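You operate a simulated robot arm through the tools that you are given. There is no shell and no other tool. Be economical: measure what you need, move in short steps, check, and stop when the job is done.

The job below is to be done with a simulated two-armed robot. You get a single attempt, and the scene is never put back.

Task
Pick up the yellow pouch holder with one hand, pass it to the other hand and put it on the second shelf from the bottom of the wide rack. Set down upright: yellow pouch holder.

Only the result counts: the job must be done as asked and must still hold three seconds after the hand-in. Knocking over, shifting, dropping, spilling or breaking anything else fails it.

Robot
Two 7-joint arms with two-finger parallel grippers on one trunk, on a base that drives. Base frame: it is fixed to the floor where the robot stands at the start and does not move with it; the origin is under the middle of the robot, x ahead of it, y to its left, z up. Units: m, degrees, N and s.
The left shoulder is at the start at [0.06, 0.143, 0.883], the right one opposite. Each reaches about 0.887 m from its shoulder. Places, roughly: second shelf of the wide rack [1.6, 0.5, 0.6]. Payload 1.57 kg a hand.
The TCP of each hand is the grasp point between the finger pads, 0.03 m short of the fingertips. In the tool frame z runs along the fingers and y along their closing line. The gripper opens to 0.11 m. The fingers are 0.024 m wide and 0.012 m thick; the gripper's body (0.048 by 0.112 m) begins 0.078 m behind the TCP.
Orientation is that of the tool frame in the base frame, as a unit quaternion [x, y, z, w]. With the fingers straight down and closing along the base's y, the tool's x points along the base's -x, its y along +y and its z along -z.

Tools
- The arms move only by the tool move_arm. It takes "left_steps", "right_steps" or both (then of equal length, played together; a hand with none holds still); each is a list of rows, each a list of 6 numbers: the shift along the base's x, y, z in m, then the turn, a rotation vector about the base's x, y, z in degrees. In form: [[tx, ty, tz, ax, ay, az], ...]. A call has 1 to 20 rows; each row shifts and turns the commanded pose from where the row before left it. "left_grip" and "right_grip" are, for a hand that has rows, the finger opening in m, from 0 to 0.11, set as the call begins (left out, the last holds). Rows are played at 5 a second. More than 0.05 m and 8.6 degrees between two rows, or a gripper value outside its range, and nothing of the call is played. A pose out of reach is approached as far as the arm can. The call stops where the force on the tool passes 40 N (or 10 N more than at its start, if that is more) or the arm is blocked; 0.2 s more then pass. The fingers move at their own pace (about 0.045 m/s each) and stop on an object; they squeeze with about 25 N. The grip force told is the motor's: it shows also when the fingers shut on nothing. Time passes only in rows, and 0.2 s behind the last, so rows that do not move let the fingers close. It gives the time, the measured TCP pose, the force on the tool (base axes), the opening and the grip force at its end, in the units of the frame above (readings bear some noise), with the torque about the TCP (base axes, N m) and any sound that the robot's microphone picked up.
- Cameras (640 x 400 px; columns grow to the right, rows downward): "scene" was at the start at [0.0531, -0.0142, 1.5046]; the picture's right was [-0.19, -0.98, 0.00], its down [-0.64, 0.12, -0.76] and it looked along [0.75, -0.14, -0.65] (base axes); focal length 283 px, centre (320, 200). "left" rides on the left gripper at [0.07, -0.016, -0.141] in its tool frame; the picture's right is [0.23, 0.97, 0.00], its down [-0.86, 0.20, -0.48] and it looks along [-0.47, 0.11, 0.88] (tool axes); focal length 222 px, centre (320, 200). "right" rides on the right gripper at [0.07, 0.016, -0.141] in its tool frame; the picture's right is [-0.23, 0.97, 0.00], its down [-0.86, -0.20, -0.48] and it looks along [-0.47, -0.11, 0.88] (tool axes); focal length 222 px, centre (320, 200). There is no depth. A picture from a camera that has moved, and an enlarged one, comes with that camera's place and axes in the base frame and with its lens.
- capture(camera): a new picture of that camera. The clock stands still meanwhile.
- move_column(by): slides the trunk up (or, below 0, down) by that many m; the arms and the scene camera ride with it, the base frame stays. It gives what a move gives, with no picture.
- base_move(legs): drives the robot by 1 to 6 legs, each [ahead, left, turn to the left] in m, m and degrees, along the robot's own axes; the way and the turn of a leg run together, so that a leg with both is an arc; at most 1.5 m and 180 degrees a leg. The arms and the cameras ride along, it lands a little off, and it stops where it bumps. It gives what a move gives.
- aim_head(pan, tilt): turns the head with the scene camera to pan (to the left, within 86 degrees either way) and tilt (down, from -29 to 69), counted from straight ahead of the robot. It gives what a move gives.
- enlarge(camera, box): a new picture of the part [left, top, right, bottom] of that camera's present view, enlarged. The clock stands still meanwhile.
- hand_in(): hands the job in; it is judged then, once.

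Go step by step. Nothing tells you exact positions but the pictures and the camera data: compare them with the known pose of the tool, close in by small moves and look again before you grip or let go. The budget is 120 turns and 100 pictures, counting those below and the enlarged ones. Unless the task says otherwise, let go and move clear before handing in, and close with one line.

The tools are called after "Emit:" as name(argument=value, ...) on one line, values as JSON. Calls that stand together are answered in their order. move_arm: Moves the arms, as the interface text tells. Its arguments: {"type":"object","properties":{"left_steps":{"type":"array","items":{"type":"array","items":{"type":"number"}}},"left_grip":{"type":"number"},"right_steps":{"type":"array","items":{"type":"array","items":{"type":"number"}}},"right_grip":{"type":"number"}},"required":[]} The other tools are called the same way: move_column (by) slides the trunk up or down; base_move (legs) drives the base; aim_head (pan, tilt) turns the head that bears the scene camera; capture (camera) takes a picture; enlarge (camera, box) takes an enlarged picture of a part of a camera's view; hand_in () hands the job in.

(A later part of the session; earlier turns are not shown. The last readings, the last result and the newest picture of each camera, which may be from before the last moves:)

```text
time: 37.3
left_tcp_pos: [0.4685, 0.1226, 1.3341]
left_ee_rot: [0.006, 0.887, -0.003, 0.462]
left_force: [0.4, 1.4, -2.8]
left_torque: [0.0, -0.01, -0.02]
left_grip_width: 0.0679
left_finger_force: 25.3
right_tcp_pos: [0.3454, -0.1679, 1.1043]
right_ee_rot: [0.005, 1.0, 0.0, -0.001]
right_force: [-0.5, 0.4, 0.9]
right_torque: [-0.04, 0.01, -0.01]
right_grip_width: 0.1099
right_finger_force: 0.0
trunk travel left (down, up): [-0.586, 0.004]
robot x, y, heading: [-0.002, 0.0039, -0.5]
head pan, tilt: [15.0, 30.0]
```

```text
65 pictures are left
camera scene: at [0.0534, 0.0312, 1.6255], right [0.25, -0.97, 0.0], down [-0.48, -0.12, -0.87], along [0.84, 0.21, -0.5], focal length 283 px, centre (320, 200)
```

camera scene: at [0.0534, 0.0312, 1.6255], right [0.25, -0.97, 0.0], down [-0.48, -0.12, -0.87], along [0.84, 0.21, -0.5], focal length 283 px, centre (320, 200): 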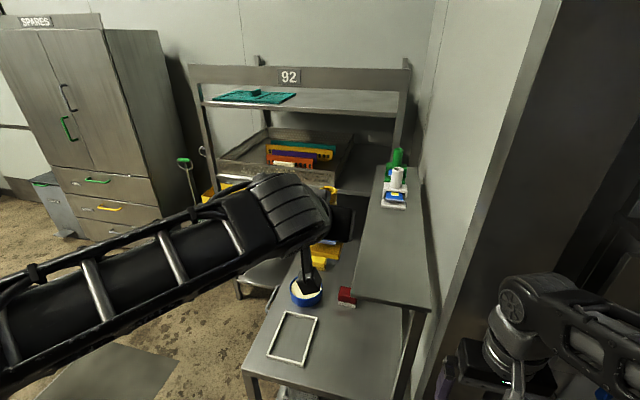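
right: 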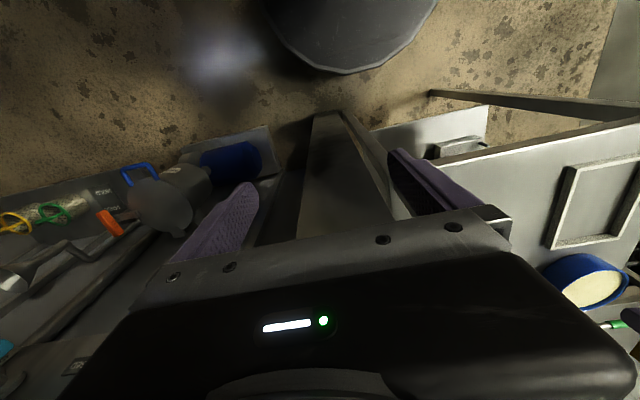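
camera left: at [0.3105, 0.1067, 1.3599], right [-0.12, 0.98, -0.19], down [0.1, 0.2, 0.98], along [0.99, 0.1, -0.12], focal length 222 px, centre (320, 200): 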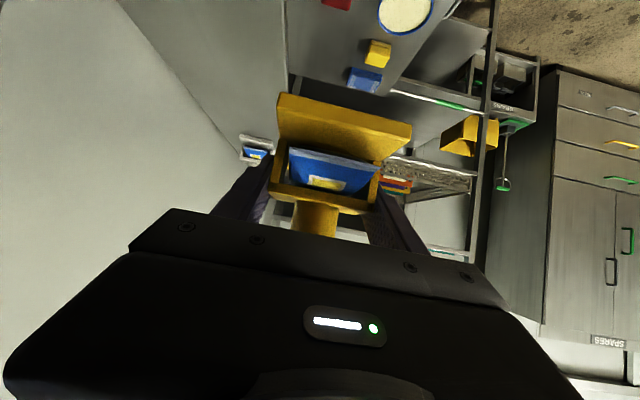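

Holder is level in the left hand by its box. Driving back to the open area left of the table.

Emit:
base_move(legs=[[-0.08, 0, 0], [0, 0.72, 0.5]])

Emit:
aim_head(pan=0, tilt=40)

Emit:
capture(camera="scene")

```text
time: 41.9
left_tcp_pos: [0.3894, 0.8472, 1.3349]
left_ee_rot: [0.0, 0.887, 0.001, 0.462]
left_force: [0.3, 1.2, -2.8]
left_torque: [-0.01, -0.04, 0.01]
left_grip_width: 0.0678
left_finger_force: 25.2
right_tcp_pos: [0.2711, 0.5548, 1.1046]
right_ee_rot: [-0.001, 1.0, 0.001, 0.0]
right_force: [-0.7, -0.1, 0.7]
right_torque: [0.0, -0.01, 0.0]
right_grip_width: 0.1098
right_finger_force: 0.1
trunk travel left (down, up): [-0.586, 0.004]
robot x, y, heading: [-0.0785, 0.7278, 0.0]
head pan, tilt: [15.0, 30.0]
```

```text
time: 42.7
left_tcp_pos: [0.39, 0.8468, 1.3359]
left_ee_rot: [0.0, 0.887, 0.001, 0.461]
left_force: [-0.3, 0.2, -2.2]
left_torque: [0.02, 0.03, -0.02]
left_grip_width: 0.0679
left_finger_force: 25.0
right_tcp_pos: [0.2711, 0.555, 1.1046]
right_ee_rot: [-0.001, 1.0, 0.0, 0.0]
right_force: [-0.1, 0.7, 0.2]
right_torque: [-0.01, 0.0, 0.03]
right_grip_width: 0.1104
right_finger_force: 0.1
trunk travel left (down, up): [-0.586, 0.004]
robot x, y, heading: [-0.082, 0.7231, -0.1]
head pan, tilt: [0.0, 40.0]
```

```text
64 pictures are left
camera scene: at [-0.0255, 0.7273, 1.6102], right [0.0, -1.0, 0.0], down [-0.64, 0.0, -0.77], along [0.77, 0.0, -0.64], focal length 283 px, centre (320, 200)
```

scene: 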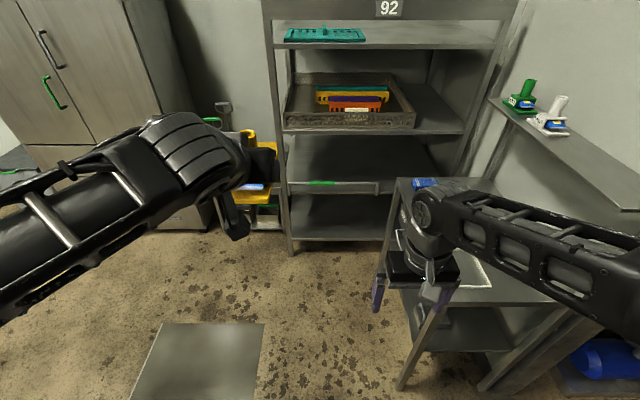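

Position both hands for the handover: left brings the holder to centre front with yaw −40°, right turns to yaw +60° with 35° pitch, staying clear.

Emit:
move_arm(left_steps=[[0.006, -0.01, -0.04, 0, 0, -8], [0.006, -0.02, -0.04, 0, 0, -8], [0.006, -0.02, -0.04, 0, 0, -8], [0.006, -0.02, -0.04, 0, 0, -8], [0.006, -0.02, -0.04, 0, 0, -8]])

Emit:
move_arm(right_steps=[[0, -0.01, 0.01, 0, 0, 7.5], [0, -0.01, 0.01, 0, 0, 7.5], [0, 0, 0.01, 0, 0, 7.5], [0, 0, 0.01, 0, 0, 7.5], [0, 0, 0.01, 0, 0, 7.5], [0, 0, 0.01, 0, 0, 7.5], [0, 0, 0.01, 0, 0, 7.5], [0, 0, 0.01, 0, 0, 7.5], [0, 0, 0, 6.8, -3.93, 0], [0, 0, 0, 6.8, -3.93, 0], [0, 0, 0, 6.8, -3.93, 0], [0, 0, 0, 6.8, -3.93, 0], [0, 0, 0, 6.8, -3.93, 0], [0, 0, 0, 6.8, -3.93, 0], [0, 0, 0, 6.8, -3.93, 0]], right_grip=0.065)

Emit:
capture(camera="scene")

Emit:
capture(camera="right")

```text
time: 43.9
left_tcp_pos: [0.4199, 0.7589, 1.1369]
left_ee_rot: [0.296, 0.836, -0.155, 0.435]
left_force: [-0.8, -1.8, -2.4]
left_torque: [0.06, -0.01, 0.13]
left_grip_width: 0.0678
left_finger_force: 25.0
left hand out of reach, approached as far as the arm can: row 5
right_tcp_pos: [0.2711, 0.5555, 1.1047]
right_ee_rot: [-0.001, 1.0, 0.001, 0.0]
right_force: [-0.4, 0.4, 0.8]
right_torque: [-0.01, -0.01, 0.0]
right_grip_width: 0.1099
right_finger_force: 0.2
trunk travel left (down, up): [-0.586, 0.004]
robot x, y, heading: [-0.0831, 0.725, 0.2]
head pan, tilt: [0.0, 40.0]
```

```text
time: 47.1
left_tcp_pos: [0.4196, 0.7566, 1.139]
left_ee_rot: [0.298, 0.836, -0.156, 0.434]
left_force: [0.1, 0.4, -2.7]
left_torque: [-0.03, 0.0, 0.04]
left_grip_width: 0.068
left_finger_force: 25.0
right_tcp_pos: [0.2708, 0.5348, 1.1842]
right_ee_rot: [-0.444, 0.767, 0.23, 0.402]
right_force: [-0.3, -0.1, 0.6]
right_torque: [-0.02, -0.01, 0.01]
right_grip_width: 0.065
right_finger_force: 0.0
trunk travel left (down, up): [-0.586, 0.004]
robot x, y, heading: [-0.0787, 0.7266, 0.3]
head pan, tilt: [0.0, 40.0]
```

```text
63 pictures are left
camera scene: at [-0.0255, 0.7265, 1.6101], right [0.0, -1.0, 0.0], down [-0.64, 0.0, -0.77], along [0.77, 0.0, -0.64], focal length 283 px, centre (320, 200)
```

scene: 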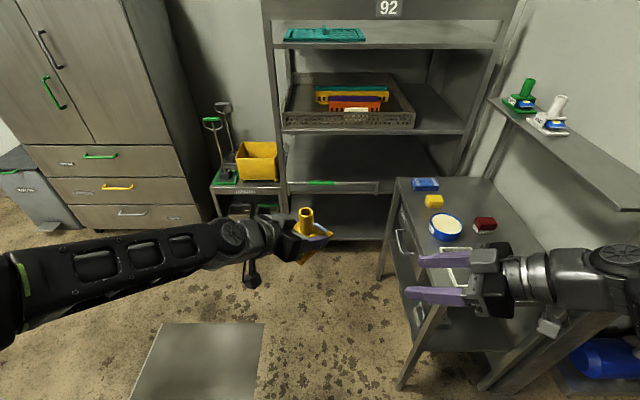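

```text
62 pictures are left
camera right: at [0.1782, 0.4068, 1.209], right [-0.78, 0.6, 0.18], down [0.22, -0.01, 0.98], along [0.59, 0.8, -0.12], focal length 222 px, centre (320, 200)
```

right: 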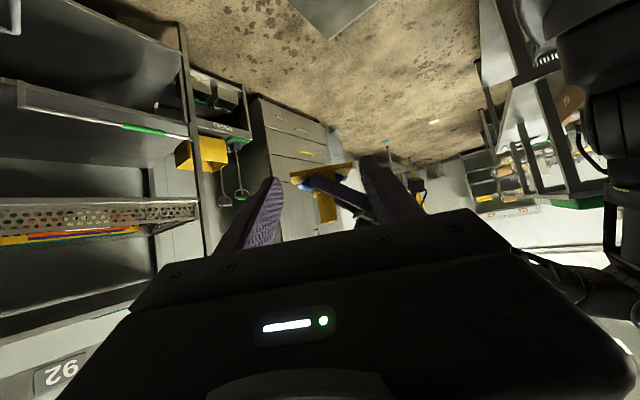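

Both hands are oriented. I check the holder's pose with an enlarged view.

Emit:
enlarge(camera="scene", box=[230, 180, 390, 290])

Emit:
enlarge(camera="right", box=[240, 120, 440, 260])

```text
3.64 times, centred on (310, 235) of scene
camera zoom: at [-0.0255, 0.7265, 1.6101], right [0.0, -1.0, 0.0], down [-0.64, 0.0, -0.77], along [0.77, 0.0, -0.64], focal length 1029 px, centre (356, 73)
```

zoom: 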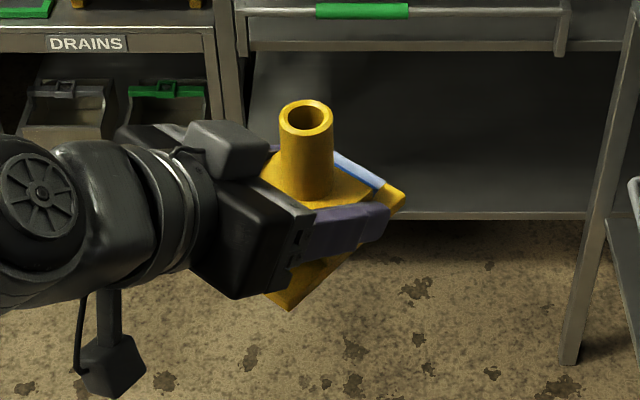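

```text
2.86 times, centred on (340, 190) of right
camera zoom: at [0.1782, 0.4068, 1.209], right [-0.78, 0.6, 0.18], down [0.22, -0.01, 0.98], along [0.59, 0.8, -0.12], focal length 635 px, centre (263, 229)
```

zoom: 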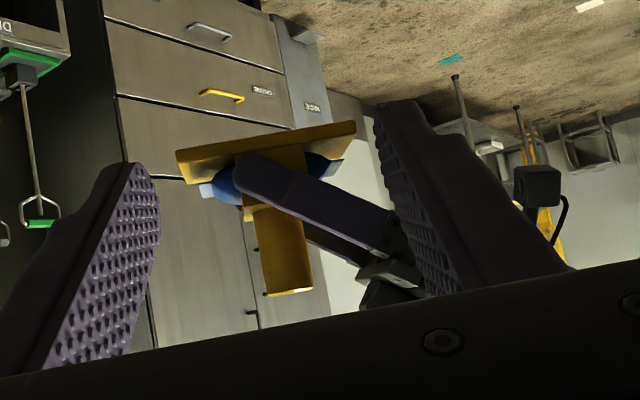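

Tube top confirmed at (0.4235, 0.756, 1.203). Move the right hand to a pre-grasp 12 cm back along its finger axis.

Emit:
move_arm(right_steps=[[0, 0, 0.035, 0, 0, 0], [0, 0, 0.035, 0, 0, 0], [0.026, 0.034, 0, 0, 0, 0], [0.026, 0.034, 0, 0, 0, 0], [0.026, 0.034, 0, 0, 0, 0], [0.025, 0.034, 0, 0, 0, 0], [0, 0, 0, 0, 0, 0]])

Emit:
capture(camera="right")

Emit:
enlarge(camera="scene", box=[230, 180, 430, 320])

```text
time: 48.7
left_tcp_pos: [0.4175, 0.7562, 1.1391]
left_ee_rot: [0.298, 0.836, -0.155, 0.434]
left_force: [0.4, -0.9, -2.3]
left_torque: [0.01, -0.01, 0.02]
left_grip_width: 0.0678
left_finger_force: 25.1
right_tcp_pos: [0.374, 0.6719, 1.2552]
right_ee_rot: [-0.444, 0.768, 0.231, 0.4]
right_force: [0.1, -0.1, 0.6]
right_torque: [0.03, -0.03, -0.01]
right_grip_width: 0.0651
right_finger_force: 0.0
trunk travel left (down, up): [-0.586, 0.004]
robot x, y, heading: [-0.0815, 0.7262, -0.0]
head pan, tilt: [0.0, 40.0]
```

```text
59 pictures are left
camera right: at [0.2816, 0.5434, 1.28], right [-0.78, 0.6, 0.18], down [0.22, -0.01, 0.98], along [0.59, 0.8, -0.12], focal length 222 px, centre (320, 200)
```

right: 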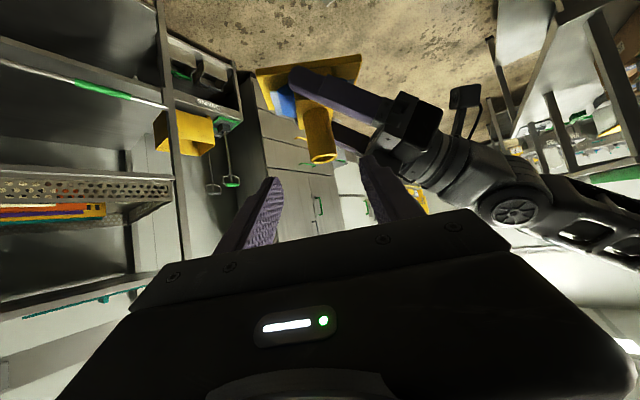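

```text
2.86 times, centred on (330, 250) of scene
camera zoom: at [-0.0261, 0.7267, 1.6101], right [0.0, -1.0, 0.0], down [-0.64, 0.0, -0.77], along [0.77, 0.0, -0.64], focal length 809 px, centre (291, 57)
```

zoom: 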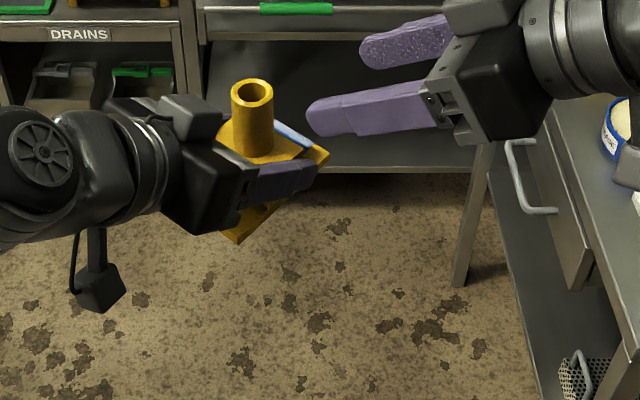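

Aligned. Advance 7 cm along the finger axis and check.

Emit:
move_arm(right_steps=[[0.0095, 0.0162, -0.0133, 0, 0, 0], [0.0095, 0.0162, -0.0133, 0, 0, 0], [0.0095, 0.0162, -0.0133, 0, 0, 0], [0, 0, 0, 0, 0, 0]])

Emit:
capture(camera="right")

Emit:
enlarge(camera="scene", box=[250, 180, 390, 280])

```text
time: 49.7
left_tcp_pos: [0.4188, 0.7555, 1.1379]
left_ee_rot: [0.297, 0.835, -0.155, 0.436]
left_force: [0.7, 0.7, -2.8]
left_torque: [0.01, -0.04, -0.01]
left_grip_width: 0.0677
left_finger_force: 25.1
right_tcp_pos: [0.4024, 0.7193, 1.2153]
right_ee_rot: [-0.444, 0.768, 0.231, 0.4]
right_force: [-0.7, 0.3, -0.4]
right_torque: [0.02, 0.02, -0.04]
right_grip_width: 0.0651
right_finger_force: 0.0
trunk travel left (down, up): [-0.586, 0.004]
robot x, y, heading: [-0.0771, 0.7246, 0.0]
head pan, tilt: [0.0, 40.0]
```

```text
57 pictures are left
camera right: at [0.3096, 0.5925, 1.2391], right [-0.78, 0.6, 0.18], down [0.22, -0.01, 0.98], along [0.59, 0.8, -0.12], focal length 222 px, centre (320, 200)
```

right: 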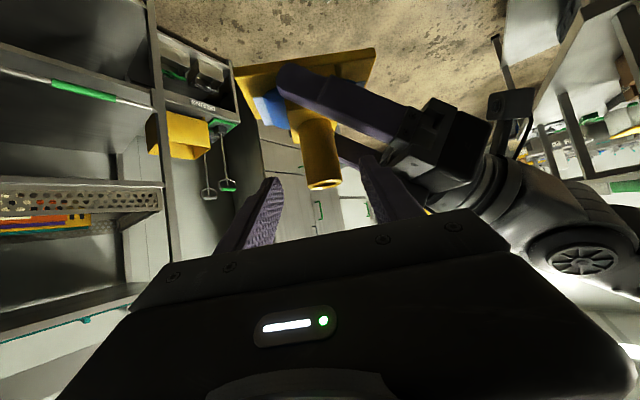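

```text
4.00 times, centred on (320, 230) of scene
camera zoom: at [-0.0259, 0.7269, 1.6101], right [0.0, -1.0, 0.0], down [-0.64, 0.0, -0.77], along [0.77, 0.0, -0.64], focal length 1132 px, centre (320, 80)
```

zoom: 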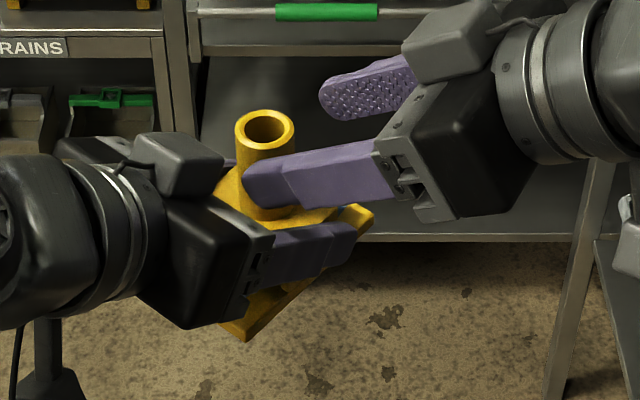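

Clearances look sufficient; continue the last 5 cm slowly.

Emit:
move_arm(right_steps=[[0.0068, 0.0118, -0.0098, 0, 0, 0], [0.0068, 0.0118, -0.0098, 0, 0, 0], [0, 0, 0, 0, 0, 0]])

Emit:
enlarge(camera="scene", box=[250, 180, 390, 280])

Emit:
capture(camera="right")

```text
time: 50.5
left_tcp_pos: [0.4198, 0.7573, 1.1388]
left_ee_rot: [0.297, 0.836, -0.155, 0.435]
left_force: [0.8, -0.3, -2.6]
left_torque: [-0.02, 0.0, -0.03]
left_grip_width: 0.068
left_finger_force: 25.0
right_tcp_pos: [0.4159, 0.7438, 1.1954]
right_ee_rot: [-0.445, 0.768, 0.231, 0.399]
right_force: [0.1, 0.3, 0.4]
right_torque: [-0.02, 0.0, -0.01]
right_grip_width: 0.0649
right_finger_force: 0.0
trunk travel left (down, up): [-0.586, 0.004]
robot x, y, heading: [-0.0821, 0.7239, 0.1]
head pan, tilt: [0.0, 40.0]
```

```text
4.00 times, centred on (320, 230) of scene
camera zoom: at [-0.0256, 0.727, 1.6101], right [0.0, -1.0, 0.0], down [-0.64, 0.0, -0.77], along [0.77, 0.0, -0.64], focal length 1132 px, centre (320, 80)
```

zoom: 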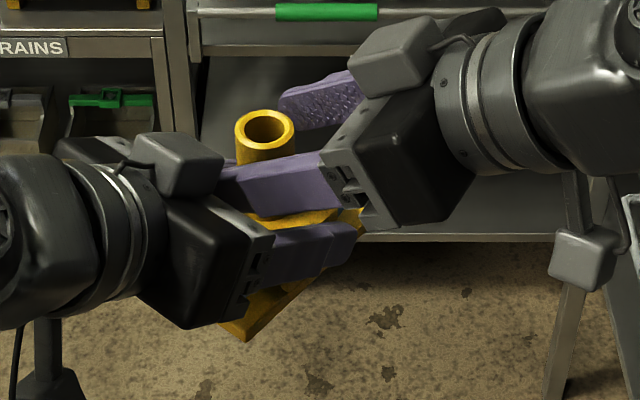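

```text
54 pictures are left
camera right: at [0.323, 0.616, 1.2194], right [-0.78, 0.6, 0.18], down [0.22, -0.01, 0.98], along [0.59, 0.8, -0.12], focal length 222 px, centre (320, 200)
```

right: 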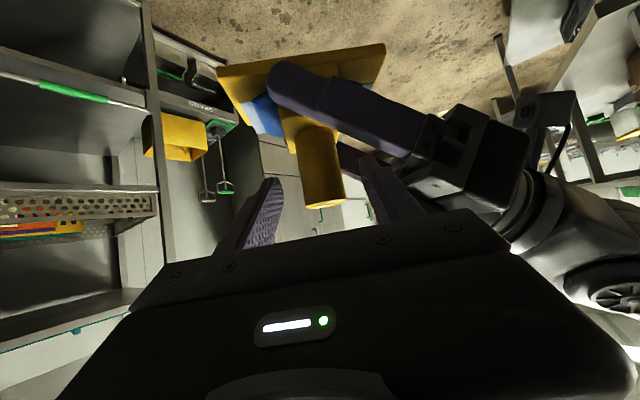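

Another 12 mm to seat the tube at the pads.

Emit:
move_arm(right_steps=[[0.0035, 0.006, -0.005, 0, 0, 0], [0.0035, 0.006, -0.005, 0, 0, 0], [0, 0, 0, 0, 0, 0]])

Emit:
enlarge(camera="right", box=[200, 20, 480, 240])

```text
time: 51.3
left_tcp_pos: [0.4178, 0.7574, 1.1376]
left_ee_rot: [0.298, 0.836, -0.155, 0.434]
left_force: [0.1, -0.1, -2.9]
left_torque: [-0.02, 0.0, 0.0]
left_grip_width: 0.068
left_finger_force: 25.4
right_tcp_pos: [0.4238, 0.7557, 1.1843]
right_ee_rot: [-0.444, 0.768, 0.229, 0.4]
right_force: [0.4, 1.4, 0.6]
right_torque: [0.01, -0.02, -0.02]
right_grip_width: 0.0649
right_finger_force: 0.1
trunk travel left (down, up): [-0.586, 0.004]
robot x, y, heading: [-0.0812, 0.7304, 0.3]
head pan, tilt: [0.0, 40.0]
```

```text
1.82 times, centred on (340, 130) of right
camera zoom: at [0.3304, 0.6281, 1.2098], right [-0.78, 0.6, 0.18], down [0.22, -0.01, 0.98], along [0.59, 0.8, -0.12], focal length 404 px, centre (284, 327)
```

zoom: 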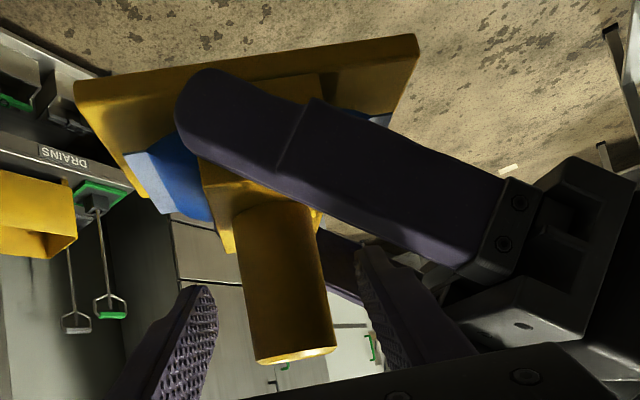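

Tube is between the right pads; closing the right hand.

Emit:
move_arm(right_steps=[[0, 0, 0, 0, 0, 0], [0, 0, 0, 0, 0, 0], [0, 0, 0, 0, 0, 0], [0, 0, 0, 0, 0, 0], [0, 0, 0, 0, 0, 0]], right_grip=0.0)

Emit:
enlarge(camera="scene", box=[250, 180, 390, 280])

```text
time: 52.5
left_tcp_pos: [0.4201, 0.7562, 1.1383]
left_ee_rot: [0.298, 0.835, -0.156, 0.435]
left_force: [16.9, -6.5, -9.2]
left_torque: [-0.02, 0.22, -0.15]
left_grip_width: 0.0679
left_finger_force: 24.6
right_tcp_pos: [0.4222, 0.7562, 1.1831]
right_ee_rot: [-0.447, 0.767, 0.232, 0.397]
right_force: [-17.3, 6.1, 5.7]
right_torque: [0.31, 0.53, 0.17]
right_grip_width: 0.0308
right_finger_force: 25.3
trunk travel left (down, up): [-0.586, 0.004]
robot x, y, heading: [-0.0825, 0.727, 0.1]
head pan, tilt: [0.0, 40.0]
```

```text
4.00 times, centred on (320, 230) of scene
camera zoom: at [-0.0254, 0.7272, 1.6101], right [0.0, -1.0, 0.0], down [-0.64, 0.0, -0.77], along [0.77, 0.0, -0.64], focal length 1132 px, centre (320, 80)
```

zoom: 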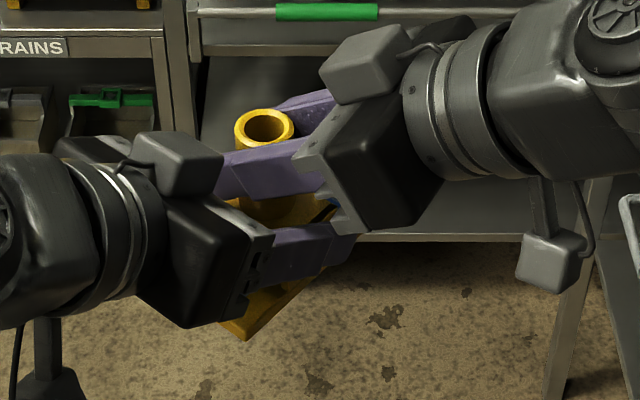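

Both hands hold it, with some side load; I ease the right hand by 2–3 mm to relieve it.

Emit:
move_arm(right_steps=[[-0.0015, 0.0005, 0, 0, 0, 0], [-0.001, 0.0005, 0, 0, 0, 0], [0, 0, 0, 0, 0, 0]])

```text
time: 53.3
left_tcp_pos: [0.4188, 0.7565, 1.1385]
left_ee_rot: [0.299, 0.835, -0.156, 0.434]
left_force: [5.8, -8.3, -2.8]
left_torque: [0.23, -0.31, 0.01]
left_grip_width: 0.0679
left_finger_force: 25.0
right_tcp_pos: [0.4206, 0.7556, 1.1855]
right_ee_rot: [-0.444, 0.768, 0.23, 0.399]
right_force: [-5.6, 8.9, 0.4]
right_torque: [0.22, 0.54, 0.0]
right_grip_width: 0.031
right_finger_force: 24.9
trunk travel left (down, up): [-0.586, 0.004]
robot x, y, heading: [-0.0837, 0.7276, 0.3]
head pan, tilt: [0.0, 40.0]
```

Load is small now. Open the left hand to let go.

Emit:
move_arm(left_steps=[[0, 0, 0, 0, 0, 0], [0, 0, 0, 0, 0, 0], [0, 0, 0, 0, 0, 0], [0, 0, 0, 0, 0, 0]], left_grip=0.105)

Emit:
enlarge(camera="scene", box=[250, 180, 390, 280])

Emit:
capture(camera="left")

```text
time: 54.3
left_tcp_pos: [0.4192, 0.7574, 1.1387]
left_ee_rot: [0.298, 0.836, -0.155, 0.434]
left_force: [0.1, 0.2, 0.2]
left_torque: [-0.01, 0.02, 0.0]
left_grip_width: 0.1053
left_finger_force: 0.0
right_tcp_pos: [0.4206, 0.7563, 1.1855]
right_ee_rot: [-0.445, 0.768, 0.231, 0.4]
right_force: [-0.6, 0.1, 0.4]
right_torque: [0.02, 0.03, 0.0]
right_grip_width: 0.0311
right_finger_force: 24.5
trunk travel left (down, up): [-0.586, 0.004]
robot x, y, heading: [-0.078, 0.7234, -0.2]
head pan, tilt: [0.0, 40.0]
```

```text
4.00 times, centred on (320, 230) of scene
camera zoom: at [-0.0254, 0.7272, 1.6101], right [0.0, -1.0, 0.0], down [-0.64, 0.0, -0.77], along [0.77, 0.0, -0.64], focal length 1132 px, centre (320, 80)
```

zoom: 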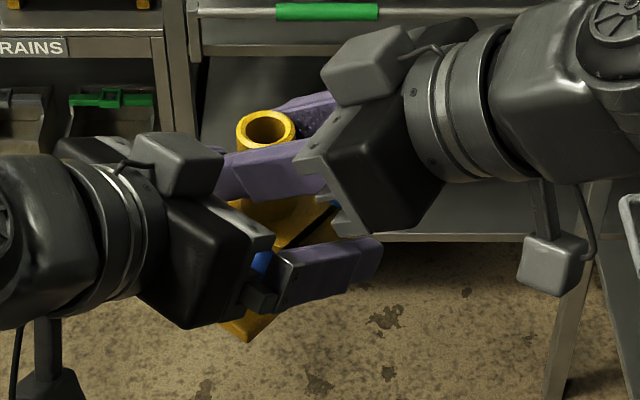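

```text
50 pictures are left
camera left: at [0.2875, 0.8426, 1.1634], right [0.52, 0.84, -0.19], down [0.2, 0.09, 0.97], along [0.83, -0.54, -0.12], focal length 222 px, centre (320, 200)
```

left: 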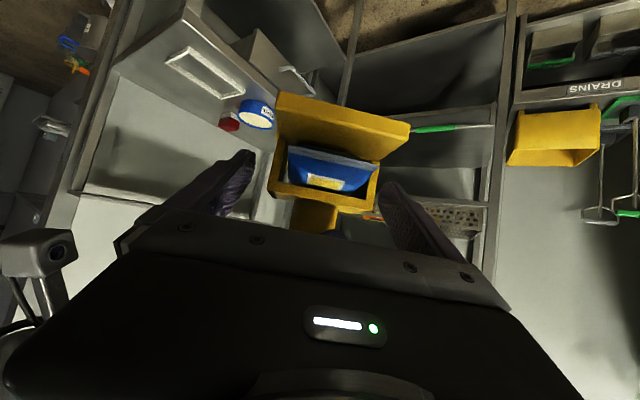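

Left fingers are open and clear; retreat the left hand along its axis.

Emit:
move_arm(left_steps=[[-0.0127, 0.0104, 0.0115, 0, 0, 0], [-0.0127, 0.0104, 0.0115, 0, 0, 0], [-0.025, 0.0207, 0.023, 0, 0, 0], [-0.025, 0.0207, 0.023, 0, 0, 0], [-0.025, 0.0207, 0.023, 0, 0, 0], [-0.02, 0.04, 0.01, 0, 0, 0], [0, 0.04, 0, 0, 0, 0]])

Emit:
enlarge(camera="scene", box=[220, 160, 420, 300])

Emit:
capture(camera="left")

```text
time: 55.9
left_tcp_pos: [0.2985, 0.9201, 1.2393]
left_ee_rot: [0.305, 0.834, -0.157, 0.433]
left_force: [0.5, 0.2, 0.9]
left_torque: [-0.03, -0.01, -0.02]
left_grip_width: 0.1049
left_finger_force: 0.1
right_tcp_pos: [0.4209, 0.7571, 1.1853]
right_ee_rot: [-0.445, 0.768, 0.23, 0.4]
right_force: [0.5, 0.3, 0.5]
right_torque: [0.0, 0.0, 0.01]
right_grip_width: 0.0308
right_finger_force: 24.9
trunk travel left (down, up): [-0.586, 0.004]
robot x, y, heading: [-0.0771, 0.7246, 0.1]
head pan, tilt: [0.0, 40.0]
```

```text
2.86 times, centred on (320, 230) of scene
camera zoom: at [-0.0252, 0.7278, 1.6101], right [0.0, -1.0, 0.0], down [-0.64, 0.0, -0.77], along [0.77, 0.0, -0.64], focal length 809 px, centre (320, 114)
```

zoom: 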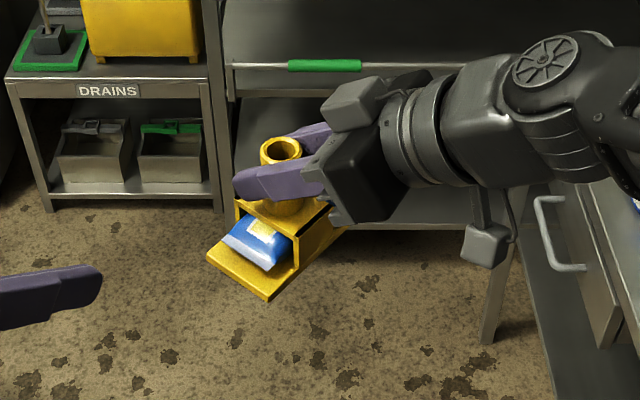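

```text
48 pictures are left
camera left: at [0.1672, 1.0078, 1.2652], right [0.53, 0.83, -0.19], down [0.2, 0.09, 0.97], along [0.83, -0.55, -0.12], focal length 222 px, centre (320, 200)
```

left: 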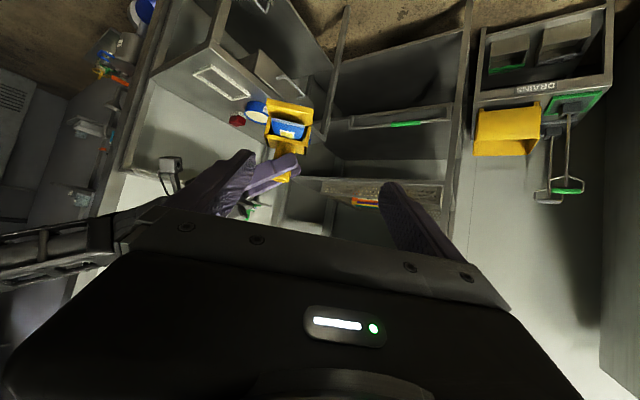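

The right hand holds the holder upright by the tube. Now I turn the right hand to face forward and look at the rack again for exact shelf and bar heights.

Emit:
move_arm(right_steps=[[0, -0.02, 0, 0, 0, -7.5], [0, -0.02, 0, 0, 0, -7.5], [0, -0.02, 0, 0, 0, -7.5], [0, -0.02, 0, 0, 0, -7.5], [0, -0.02, 0, 0, 0, -7.5], [0, -0.02, 0, 0, 0, -7.5], [0, -0.02, 0, 0, 0, -7.5], [0, -0.02, 0, 0, 0, -7.5], [0, 0, 0, 0, 0, 0]])

Emit:
move_column(by=-0.15)

Emit:
base_move(legs=[[0.4, 0, 0]])

Emit:
capture(camera="scene")

Emit:
capture(camera="right")

```text
time: 57.9
left_tcp_pos: [0.2973, 0.9194, 1.2397]
left_ee_rot: [0.303, 0.833, -0.157, 0.435]
left_force: [-0.5, 0.8, -0.2]
left_torque: [-0.01, 0.0, 0.02]
left_grip_width: 0.1051
left_finger_force: 0.0
right_tcp_pos: [0.4194, 0.5957, 1.1858]
right_ee_rot: [0.0, 0.887, -0.001, 0.462]
right_force: [0.2, 0.2, -0.2]
right_torque: [-0.04, -0.03, 0.0]
right_grip_width: 0.0308
right_finger_force: 25.3
trunk travel left (down, up): [-0.586, 0.004]
robot x, y, heading: [-0.079, 0.726, 0.1]
head pan, tilt: [0.0, 40.0]
```

```text
time: 59.6
left_tcp_pos: [0.298, 0.9201, 1.0891]
left_ee_rot: [0.304, 0.833, -0.158, 0.434]
left_force: [-1.0, 0.6, -0.2]
left_torque: [0.04, -0.01, 0.0]
left_grip_width: 0.1049
left_finger_force: 0.1
right_tcp_pos: [0.42, 0.5965, 1.035]
right_ee_rot: [0.0, 0.887, -0.001, 0.461]
right_force: [-0.9, -0.9, -0.8]
right_torque: [-0.02, 0.0, 0.06]
right_grip_width: 0.0308
right_finger_force: 24.9
trunk travel left (down, up): [-0.436, 0.154]
robot x, y, heading: [-0.0775, 0.7266, 0.1]
head pan, tilt: [0.0, 40.0]
```

```text
time: 62.1
left_tcp_pos: [0.699, 0.9197, 1.0901]
left_ee_rot: [0.305, 0.833, -0.158, 0.434]
left_force: [-0.1, 0.0, 0.5]
left_torque: [0.0, 0.0, -0.02]
left_grip_width: 0.1053
left_finger_force: 0.0
right_tcp_pos: [0.8203, 0.5951, 1.0353]
right_ee_rot: [0.0, 0.887, -0.001, 0.461]
right_force: [-0.4, -0.1, 0.4]
right_torque: [-0.01, 0.02, 0.02]
right_grip_width: 0.0306
right_finger_force: 24.8
trunk travel left (down, up): [-0.436, 0.154]
robot x, y, heading: [0.3201, 0.7247, -0.0]
head pan, tilt: [0.0, 40.0]
```

```text
47 pictures are left
camera scene: at [0.3751, 0.7274, 1.4601], right [0.0, -1.0, 0.0], down [-0.64, 0.0, -0.77], along [0.77, 0.0, -0.64], focal length 283 px, centre (320, 200)
```

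scene: 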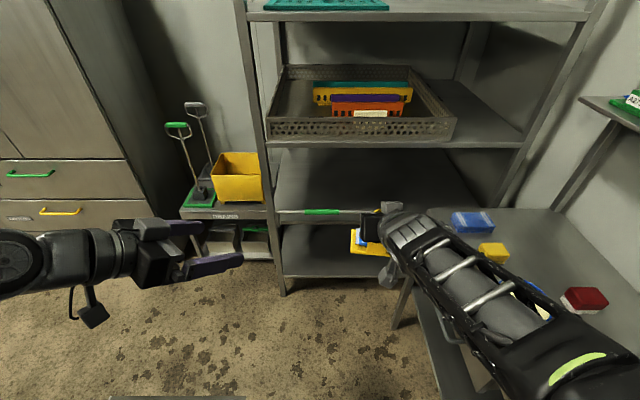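

```text
46 pictures are left
camera right: at [0.663, 0.6113, 1.0598], right [0.13, 0.97, 0.18], down [0.1, -0.2, 0.98], along [0.99, -0.11, -0.12], focal length 222 px, centre (320, 200)
```

right: 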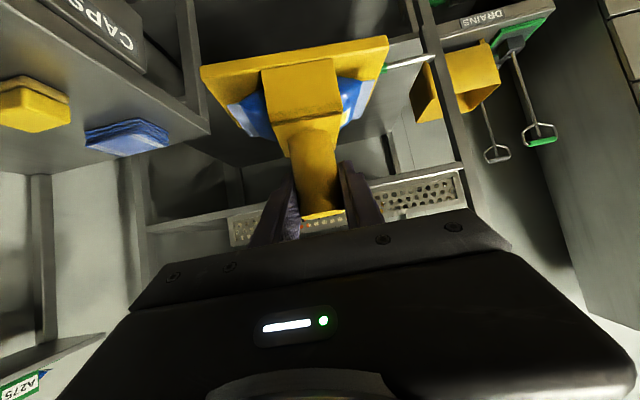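

Holding well. I enlarge the shelf-2 region to triangulate bar and shelf.

Emit:
enlarge(camera="scene", box=[240, 120, 400, 300])

Emit:
enlarge(camera="left", box=[160, 0, 560, 250])

```text
2.22 times, centred on (320, 210) of scene
camera zoom: at [0.3751, 0.7274, 1.4601], right [0.0, -1.0, 0.0], down [-0.64, 0.0, -0.77], along [0.77, 0.0, -0.64], focal length 629 px, centre (320, 178)
```

zoom: 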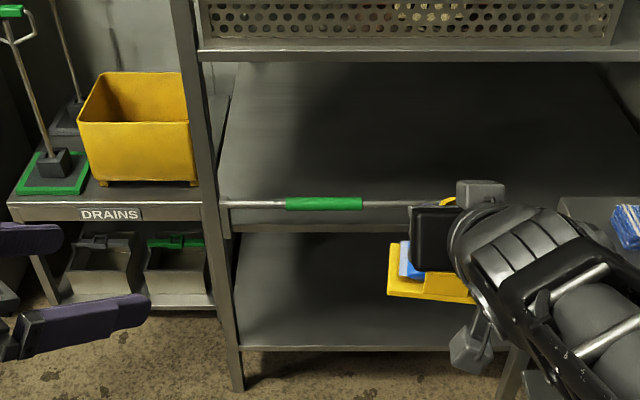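

```text
1.60 times, centred on (360, 125) of left
camera zoom: at [0.5681, 1.0067, 1.1152], right [0.53, 0.83, -0.19], down [0.2, 0.09, 0.97], along [0.83, -0.55, -0.12], focal length 355 px, centre (256, 320)
```

zoom: 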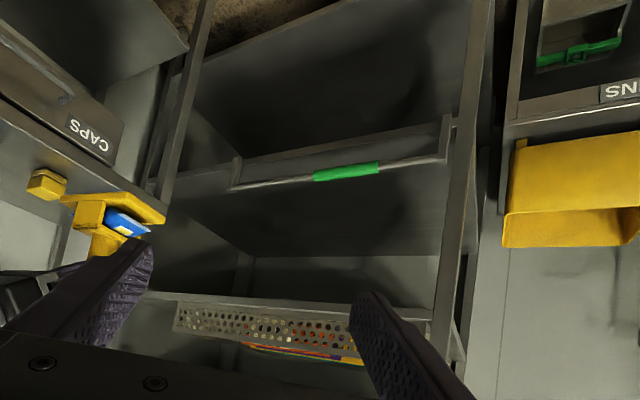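

Bar is at (1.26, z 0.663), shelf top ≈0.60, shelf 3 underside ≈0.96. Before moving nearer I check where the right elbow is relative to the table.

Emit:
aim_head(pan=-45, tilt=50)

Emit:
capture(camera="scene")

```text
time: 63.2
left_tcp_pos: [0.6986, 0.9185, 1.0901]
left_ee_rot: [0.304, 0.833, -0.158, 0.435]
left_force: [0.4, 1.2, -0.1]
left_torque: [-0.03, 0.01, 0.01]
left_grip_width: 0.105
left_finger_force: 0.1
right_tcp_pos: [0.8184, 0.5955, 1.035]
right_ee_rot: [0.0, 0.887, -0.001, 0.461]
right_force: [-0.2, -0.2, -1.1]
right_torque: [0.0, -0.02, 0.03]
right_grip_width: 0.0306
right_finger_force: 25.0
trunk travel left (down, up): [-0.436, 0.154]
robot x, y, heading: [0.3148, 0.7241, -0.1]
head pan, tilt: [-45.0, 50.0]
```

```text
43 pictures are left
camera scene: at [0.3439, 0.673, 1.446], right [-0.71, -0.71, 0.0], down [-0.54, 0.54, -0.64], along [0.45, -0.45, -0.77], focal length 283 px, centre (320, 200)
```

scene: 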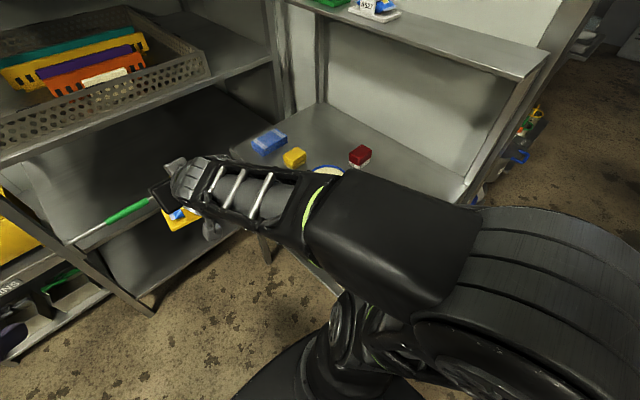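

The elbow sits high and just beside the table edge; I shift the robot 8 cm left, tuck the left hand back, lower the trunk, then look again.

Emit:
move_arm(left_steps=[[-0.025, 0, 0.03, 0, 0, 0], [-0.025, 0, 0.03, 0, 0, 0], [-0.025, 0, 0.03, 0, 0, 0]])

Emit:
base_move(legs=[[0, 0.08, 0]])

Emit:
move_column(by=-0.23)

Emit:
capture(camera="scene")

Emit:
aim_head(pan=0, tilt=30)

Emit:
capture(camera="scene")

```text
time: 64.0
left_tcp_pos: [0.6226, 0.9206, 1.1812]
left_ee_rot: [0.303, 0.833, -0.158, 0.435]
left_force: [0.2, -0.5, 1.4]
left_torque: [-0.02, 0.02, 0.02]
left_grip_width: 0.1052
left_finger_force: 0.1
right_tcp_pos: [0.819, 0.5962, 1.0353]
right_ee_rot: [0.0, 0.887, -0.001, 0.461]
right_force: [-1.0, 0.8, 0.0]
right_torque: [0.04, 0.02, 0.02]
right_grip_width: 0.0308
right_finger_force: 25.4
trunk travel left (down, up): [-0.436, 0.154]
robot x, y, heading: [0.3168, 0.7269, 0.0]
head pan, tilt: [-45.0, 50.0]
```

```text
time: 65.1
left_tcp_pos: [0.6239, 1.0014, 1.1792]
left_ee_rot: [0.303, 0.833, -0.158, 0.434]
left_force: [-0.4, 0.6, -0.3]
left_torque: [-0.02, 0.0, -0.02]
left_grip_width: 0.105
left_finger_force: 0.0
right_tcp_pos: [0.8198, 0.6768, 1.0358]
right_ee_rot: [0.0, 0.887, -0.001, 0.461]
right_force: [-0.1, 0.6, -0.4]
right_torque: [-0.05, 0.0, -0.06]
right_grip_width: 0.0308
right_finger_force: 25.4
trunk travel left (down, up): [-0.436, 0.154]
robot x, y, heading: [0.3166, 0.8063, 0.2]
head pan, tilt: [-45.0, 50.0]
```

```text
time: 67.5
left_tcp_pos: [0.6231, 1.0001, 0.9504]
left_ee_rot: [0.304, 0.833, -0.158, 0.434]
left_force: [-0.5, 0.3, -0.4]
left_torque: [-0.03, -0.04, 0.0]
left_grip_width: 0.1052
left_finger_force: 0.0
right_tcp_pos: [0.819, 0.6753, 0.8066]
right_ee_rot: [-0.001, 0.888, 0.0, 0.461]
right_force: [0.0, 0.5, 0.4]
right_torque: [-0.01, 0.03, 0.02]
right_grip_width: 0.0307
right_finger_force: 24.9
trunk travel left (down, up): [-0.206, 0.384]
robot x, y, heading: [0.3195, 0.8068, 0.1]
head pan, tilt: [-45.0, 50.0]
```

```text
42 pictures are left
camera scene: at [0.3437, 0.7527, 1.216], right [-0.71, -0.71, 0.0], down [-0.54, 0.54, -0.64], along [0.45, -0.45, -0.77], focal length 283 px, centre (320, 200)
```

scene: 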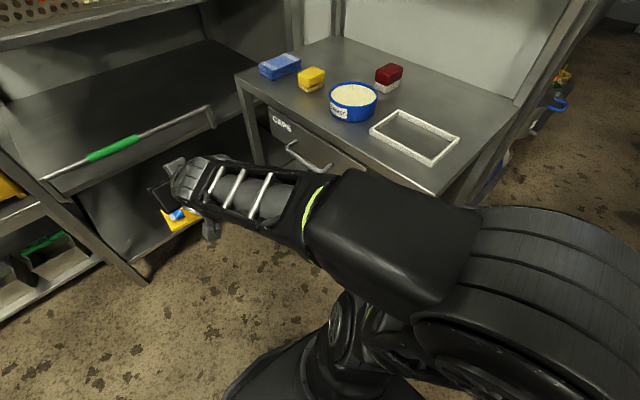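

```text
time: 68.6
left_tcp_pos: [0.6235, 0.9993, 0.9498]
left_ee_rot: [0.304, 0.833, -0.158, 0.434]
left_force: [-0.3, 1.0, -0.3]
left_torque: [0.0, 0.02, -0.01]
left_grip_width: 0.1048
left_finger_force: 0.2
right_tcp_pos: [0.8196, 0.6752, 0.8043]
right_ee_rot: [-0.001, 0.888, -0.001, 0.46]
right_force: [0.3, 0.3, -0.3]
right_torque: [0.02, 0.01, -0.01]
right_grip_width: 0.0306
right_finger_force: 24.7
trunk travel left (down, up): [-0.206, 0.384]
robot x, y, heading: [0.322, 0.8068, -0.2]
head pan, tilt: [0.0, 30.0]
```

```text
41 pictures are left
camera scene: at [0.3797, 0.8071, 1.2454], right [0.0, -1.0, 0.0], down [-0.5, 0.0, -0.87], along [0.87, 0.0, -0.5], focal length 283 px, centre (320, 200)
```

scene: 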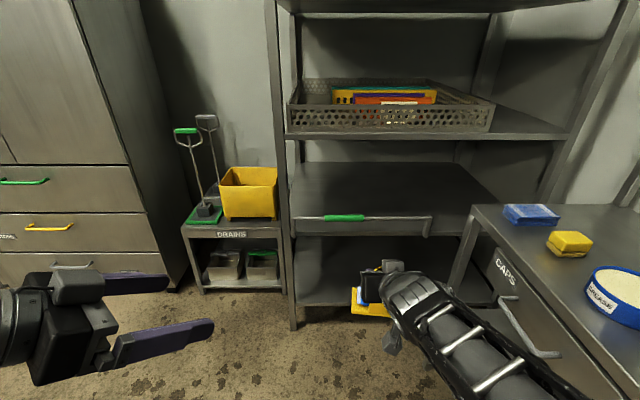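

Path is clear. Drive forward 0.28 m, then check before extending the arm over the bar.

Emit:
base_move(legs=[[0.28, 0, 0]])

Emit:
capture(camera="scene")

Emit:
capture(camera="right")

Emit:
capture(camera="left")

```text
time: 70.6
left_tcp_pos: [0.9035, 0.9989, 0.9515]
left_ee_rot: [0.304, 0.833, -0.157, 0.434]
left_force: [-0.8, 0.2, -0.7]
left_torque: [-0.03, -0.01, -0.02]
left_grip_width: 0.1052
left_finger_force: 0.0
right_tcp_pos: [1.0992, 0.675, 0.8048]
right_ee_rot: [0.0, 0.887, -0.001, 0.461]
right_force: [-0.1, -0.4, -0.8]
right_torque: [0.01, -0.05, -0.03]
right_grip_width: 0.0305
right_finger_force: 25.0
trunk travel left (down, up): [-0.206, 0.384]
robot x, y, heading: [0.598, 0.8083, -0.1]
head pan, tilt: [0.0, 30.0]
```

```text
40 pictures are left
camera scene: at [0.6598, 0.8069, 1.2455], right [0.0, -1.0, 0.0], down [-0.5, 0.0, -0.87], along [0.87, 0.0, -0.5], focal length 283 px, centre (320, 200)
```

scene: 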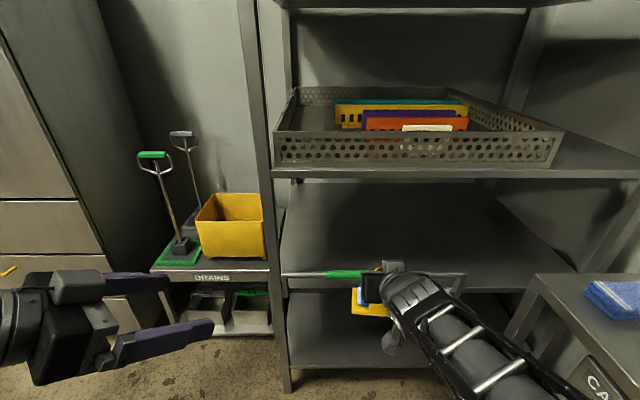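

```text
39 pictures are left
camera right: at [0.9423, 0.6905, 0.8299], right [0.13, 0.97, 0.18], down [0.1, -0.2, 0.98], along [0.99, -0.11, -0.12], focal length 222 px, centre (320, 200)
```

right: 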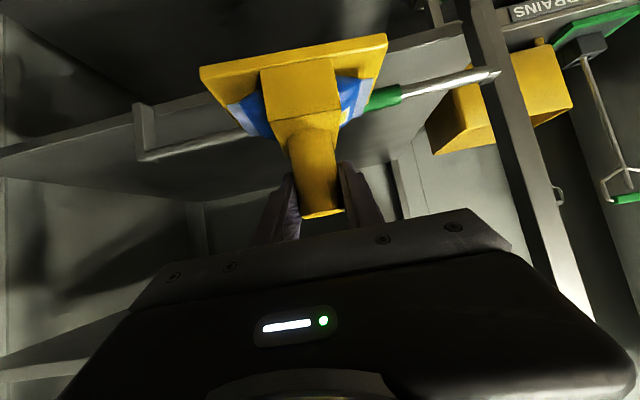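

```text
38 pictures are left
camera left: at [0.7732, 1.0868, 0.9752], right [0.53, 0.83, -0.18], down [0.2, 0.09, 0.98], along [0.82, -0.55, -0.12], focal length 222 px, centre (320, 200)
```

left: 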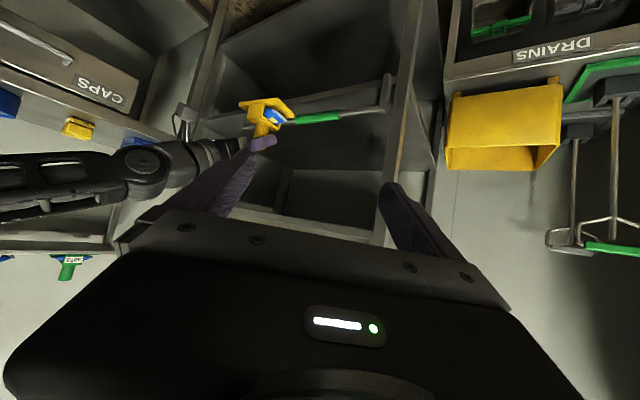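

Bar confirmed at z≈0.66; holder bottom is ≈0.71. I extend halfway and check with the left camera.

Emit:
move_arm(right_steps=[[0.03, 0, -0.004, 0, 0, 0], [0.03, 0, -0.004, 0, 0, 0], [0.03, 0, 0, 0, 0, 0], [0.03, 0, 0, 0, 0, 0], [0, 0, 0, 0, 0, 0]])

Emit:
enlarge(camera="left", box=[140, 20, 440, 240])

Emit:
enlarge(camera="scene", box=[270, 140, 490, 360])

```text
time: 71.8
left_tcp_pos: [0.9053, 0.9994, 0.9515]
left_ee_rot: [0.305, 0.833, -0.158, 0.434]
left_force: [-0.9, 0.4, 0.6]
left_torque: [0.0, -0.01, -0.02]
left_grip_width: 0.1052
left_finger_force: 0.0
right_tcp_pos: [1.2191, 0.6734, 0.7974]
right_ee_rot: [0.0, 0.888, -0.001, 0.46]
right_force: [-0.1, -0.2, 0.2]
right_torque: [0.0, 0.0, -0.01]
right_grip_width: 0.0306
right_finger_force: 24.9
trunk travel left (down, up): [-0.206, 0.384]
robot x, y, heading: [0.5997, 0.8043, -0.4]
head pan, tilt: [0.0, 30.0]
```

```text
1.82 times, centred on (290, 130) of left
camera zoom: at [0.7734, 1.0868, 0.9751], right [0.53, 0.83, -0.19], down [0.2, 0.09, 0.97], along [0.82, -0.55, -0.12], focal length 404 px, centre (374, 327)
```

zoom: 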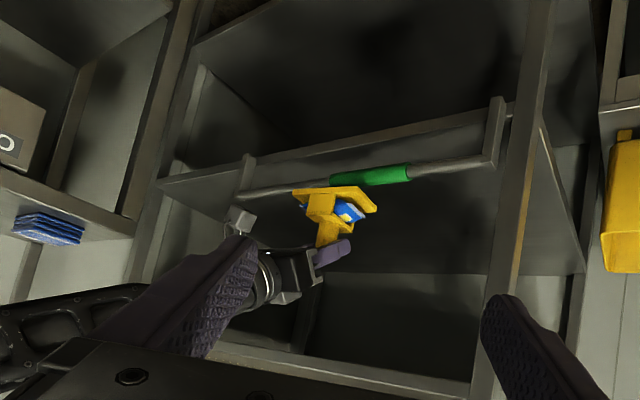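

```text
1.82 times, centred on (380, 250) of scene
camera zoom: at [0.6601, 0.8069, 1.2454], right [0.0, -1.0, 0.0], down [-0.5, 0.0, -0.87], along [0.87, 0.0, -0.5], focal length 515 px, centre (211, 109)
```

zoom: 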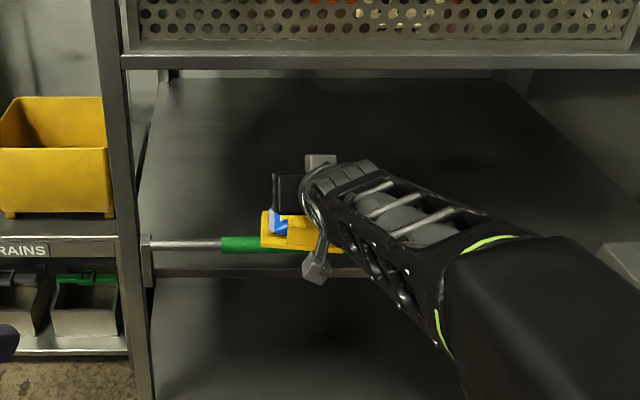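

Holder rides above the bar. Continue inward to x≈1.35.

Emit:
move_arm(right_steps=[[0.03, 0, 0, 0, 0, 0], [0.03, 0, 0, 0, 0, 0], [0.035, 0, 0, 0, 0, 0], [0.035, 0, 0, 0, 0, 0], [0, 0, 0, 0, 0, 0]])

Emit:
enlarge(camera="left", box=[140, 20, 440, 240])

Emit:
capture(camera="right")

Emit:
enlarge(camera="scene", box=[270, 140, 490, 360])

```text
time: 73.0
left_tcp_pos: [0.9048, 0.9987, 0.9497]
left_ee_rot: [0.304, 0.833, -0.157, 0.434]
left_force: [0.9, 0.6, -0.1]
left_torque: [0.0, -0.05, -0.03]
left_grip_width: 0.1049
left_finger_force: 0.1
right_tcp_pos: [1.3505, 0.6742, 0.7968]
right_ee_rot: [0.0, 0.887, -0.001, 0.461]
right_force: [-0.2, 0.0, 0.6]
right_torque: [-0.02, -0.01, 0.02]
right_grip_width: 0.0307
right_finger_force: 25.0
trunk travel left (down, up): [-0.206, 0.384]
robot x, y, heading: [0.5982, 0.8109, 0.2]
head pan, tilt: [0.0, 30.0]
```

```text
1.82 times, centred on (290, 130) of left
camera zoom: at [0.7735, 1.0869, 0.9751], right [0.53, 0.83, -0.19], down [0.2, 0.09, 0.97], along [0.82, -0.55, -0.12], focal length 404 px, centre (374, 327)
```

zoom: 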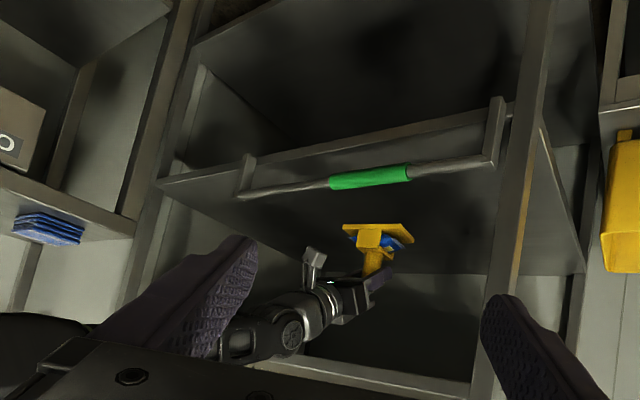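

```text
34 pictures are left
camera right: at [1.1933, 0.6899, 0.8221], right [0.13, 0.97, 0.18], down [0.1, -0.2, 0.98], along [0.99, -0.11, -0.12], focal length 222 px, centre (320, 200)
```

right: 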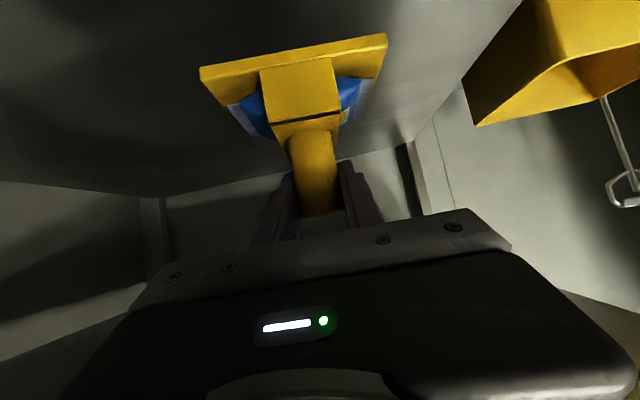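

```text
1.82 times, centred on (380, 250) of scene
camera zoom: at [0.6602, 0.807, 1.2454], right [0.0, -1.0, 0.0], down [-0.5, 0.0, -0.87], along [0.87, 0.0, -0.5], focal length 515 px, centre (211, 109)
```

zoom: 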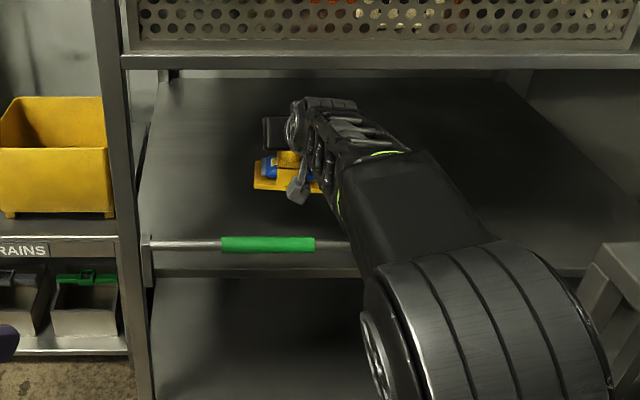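

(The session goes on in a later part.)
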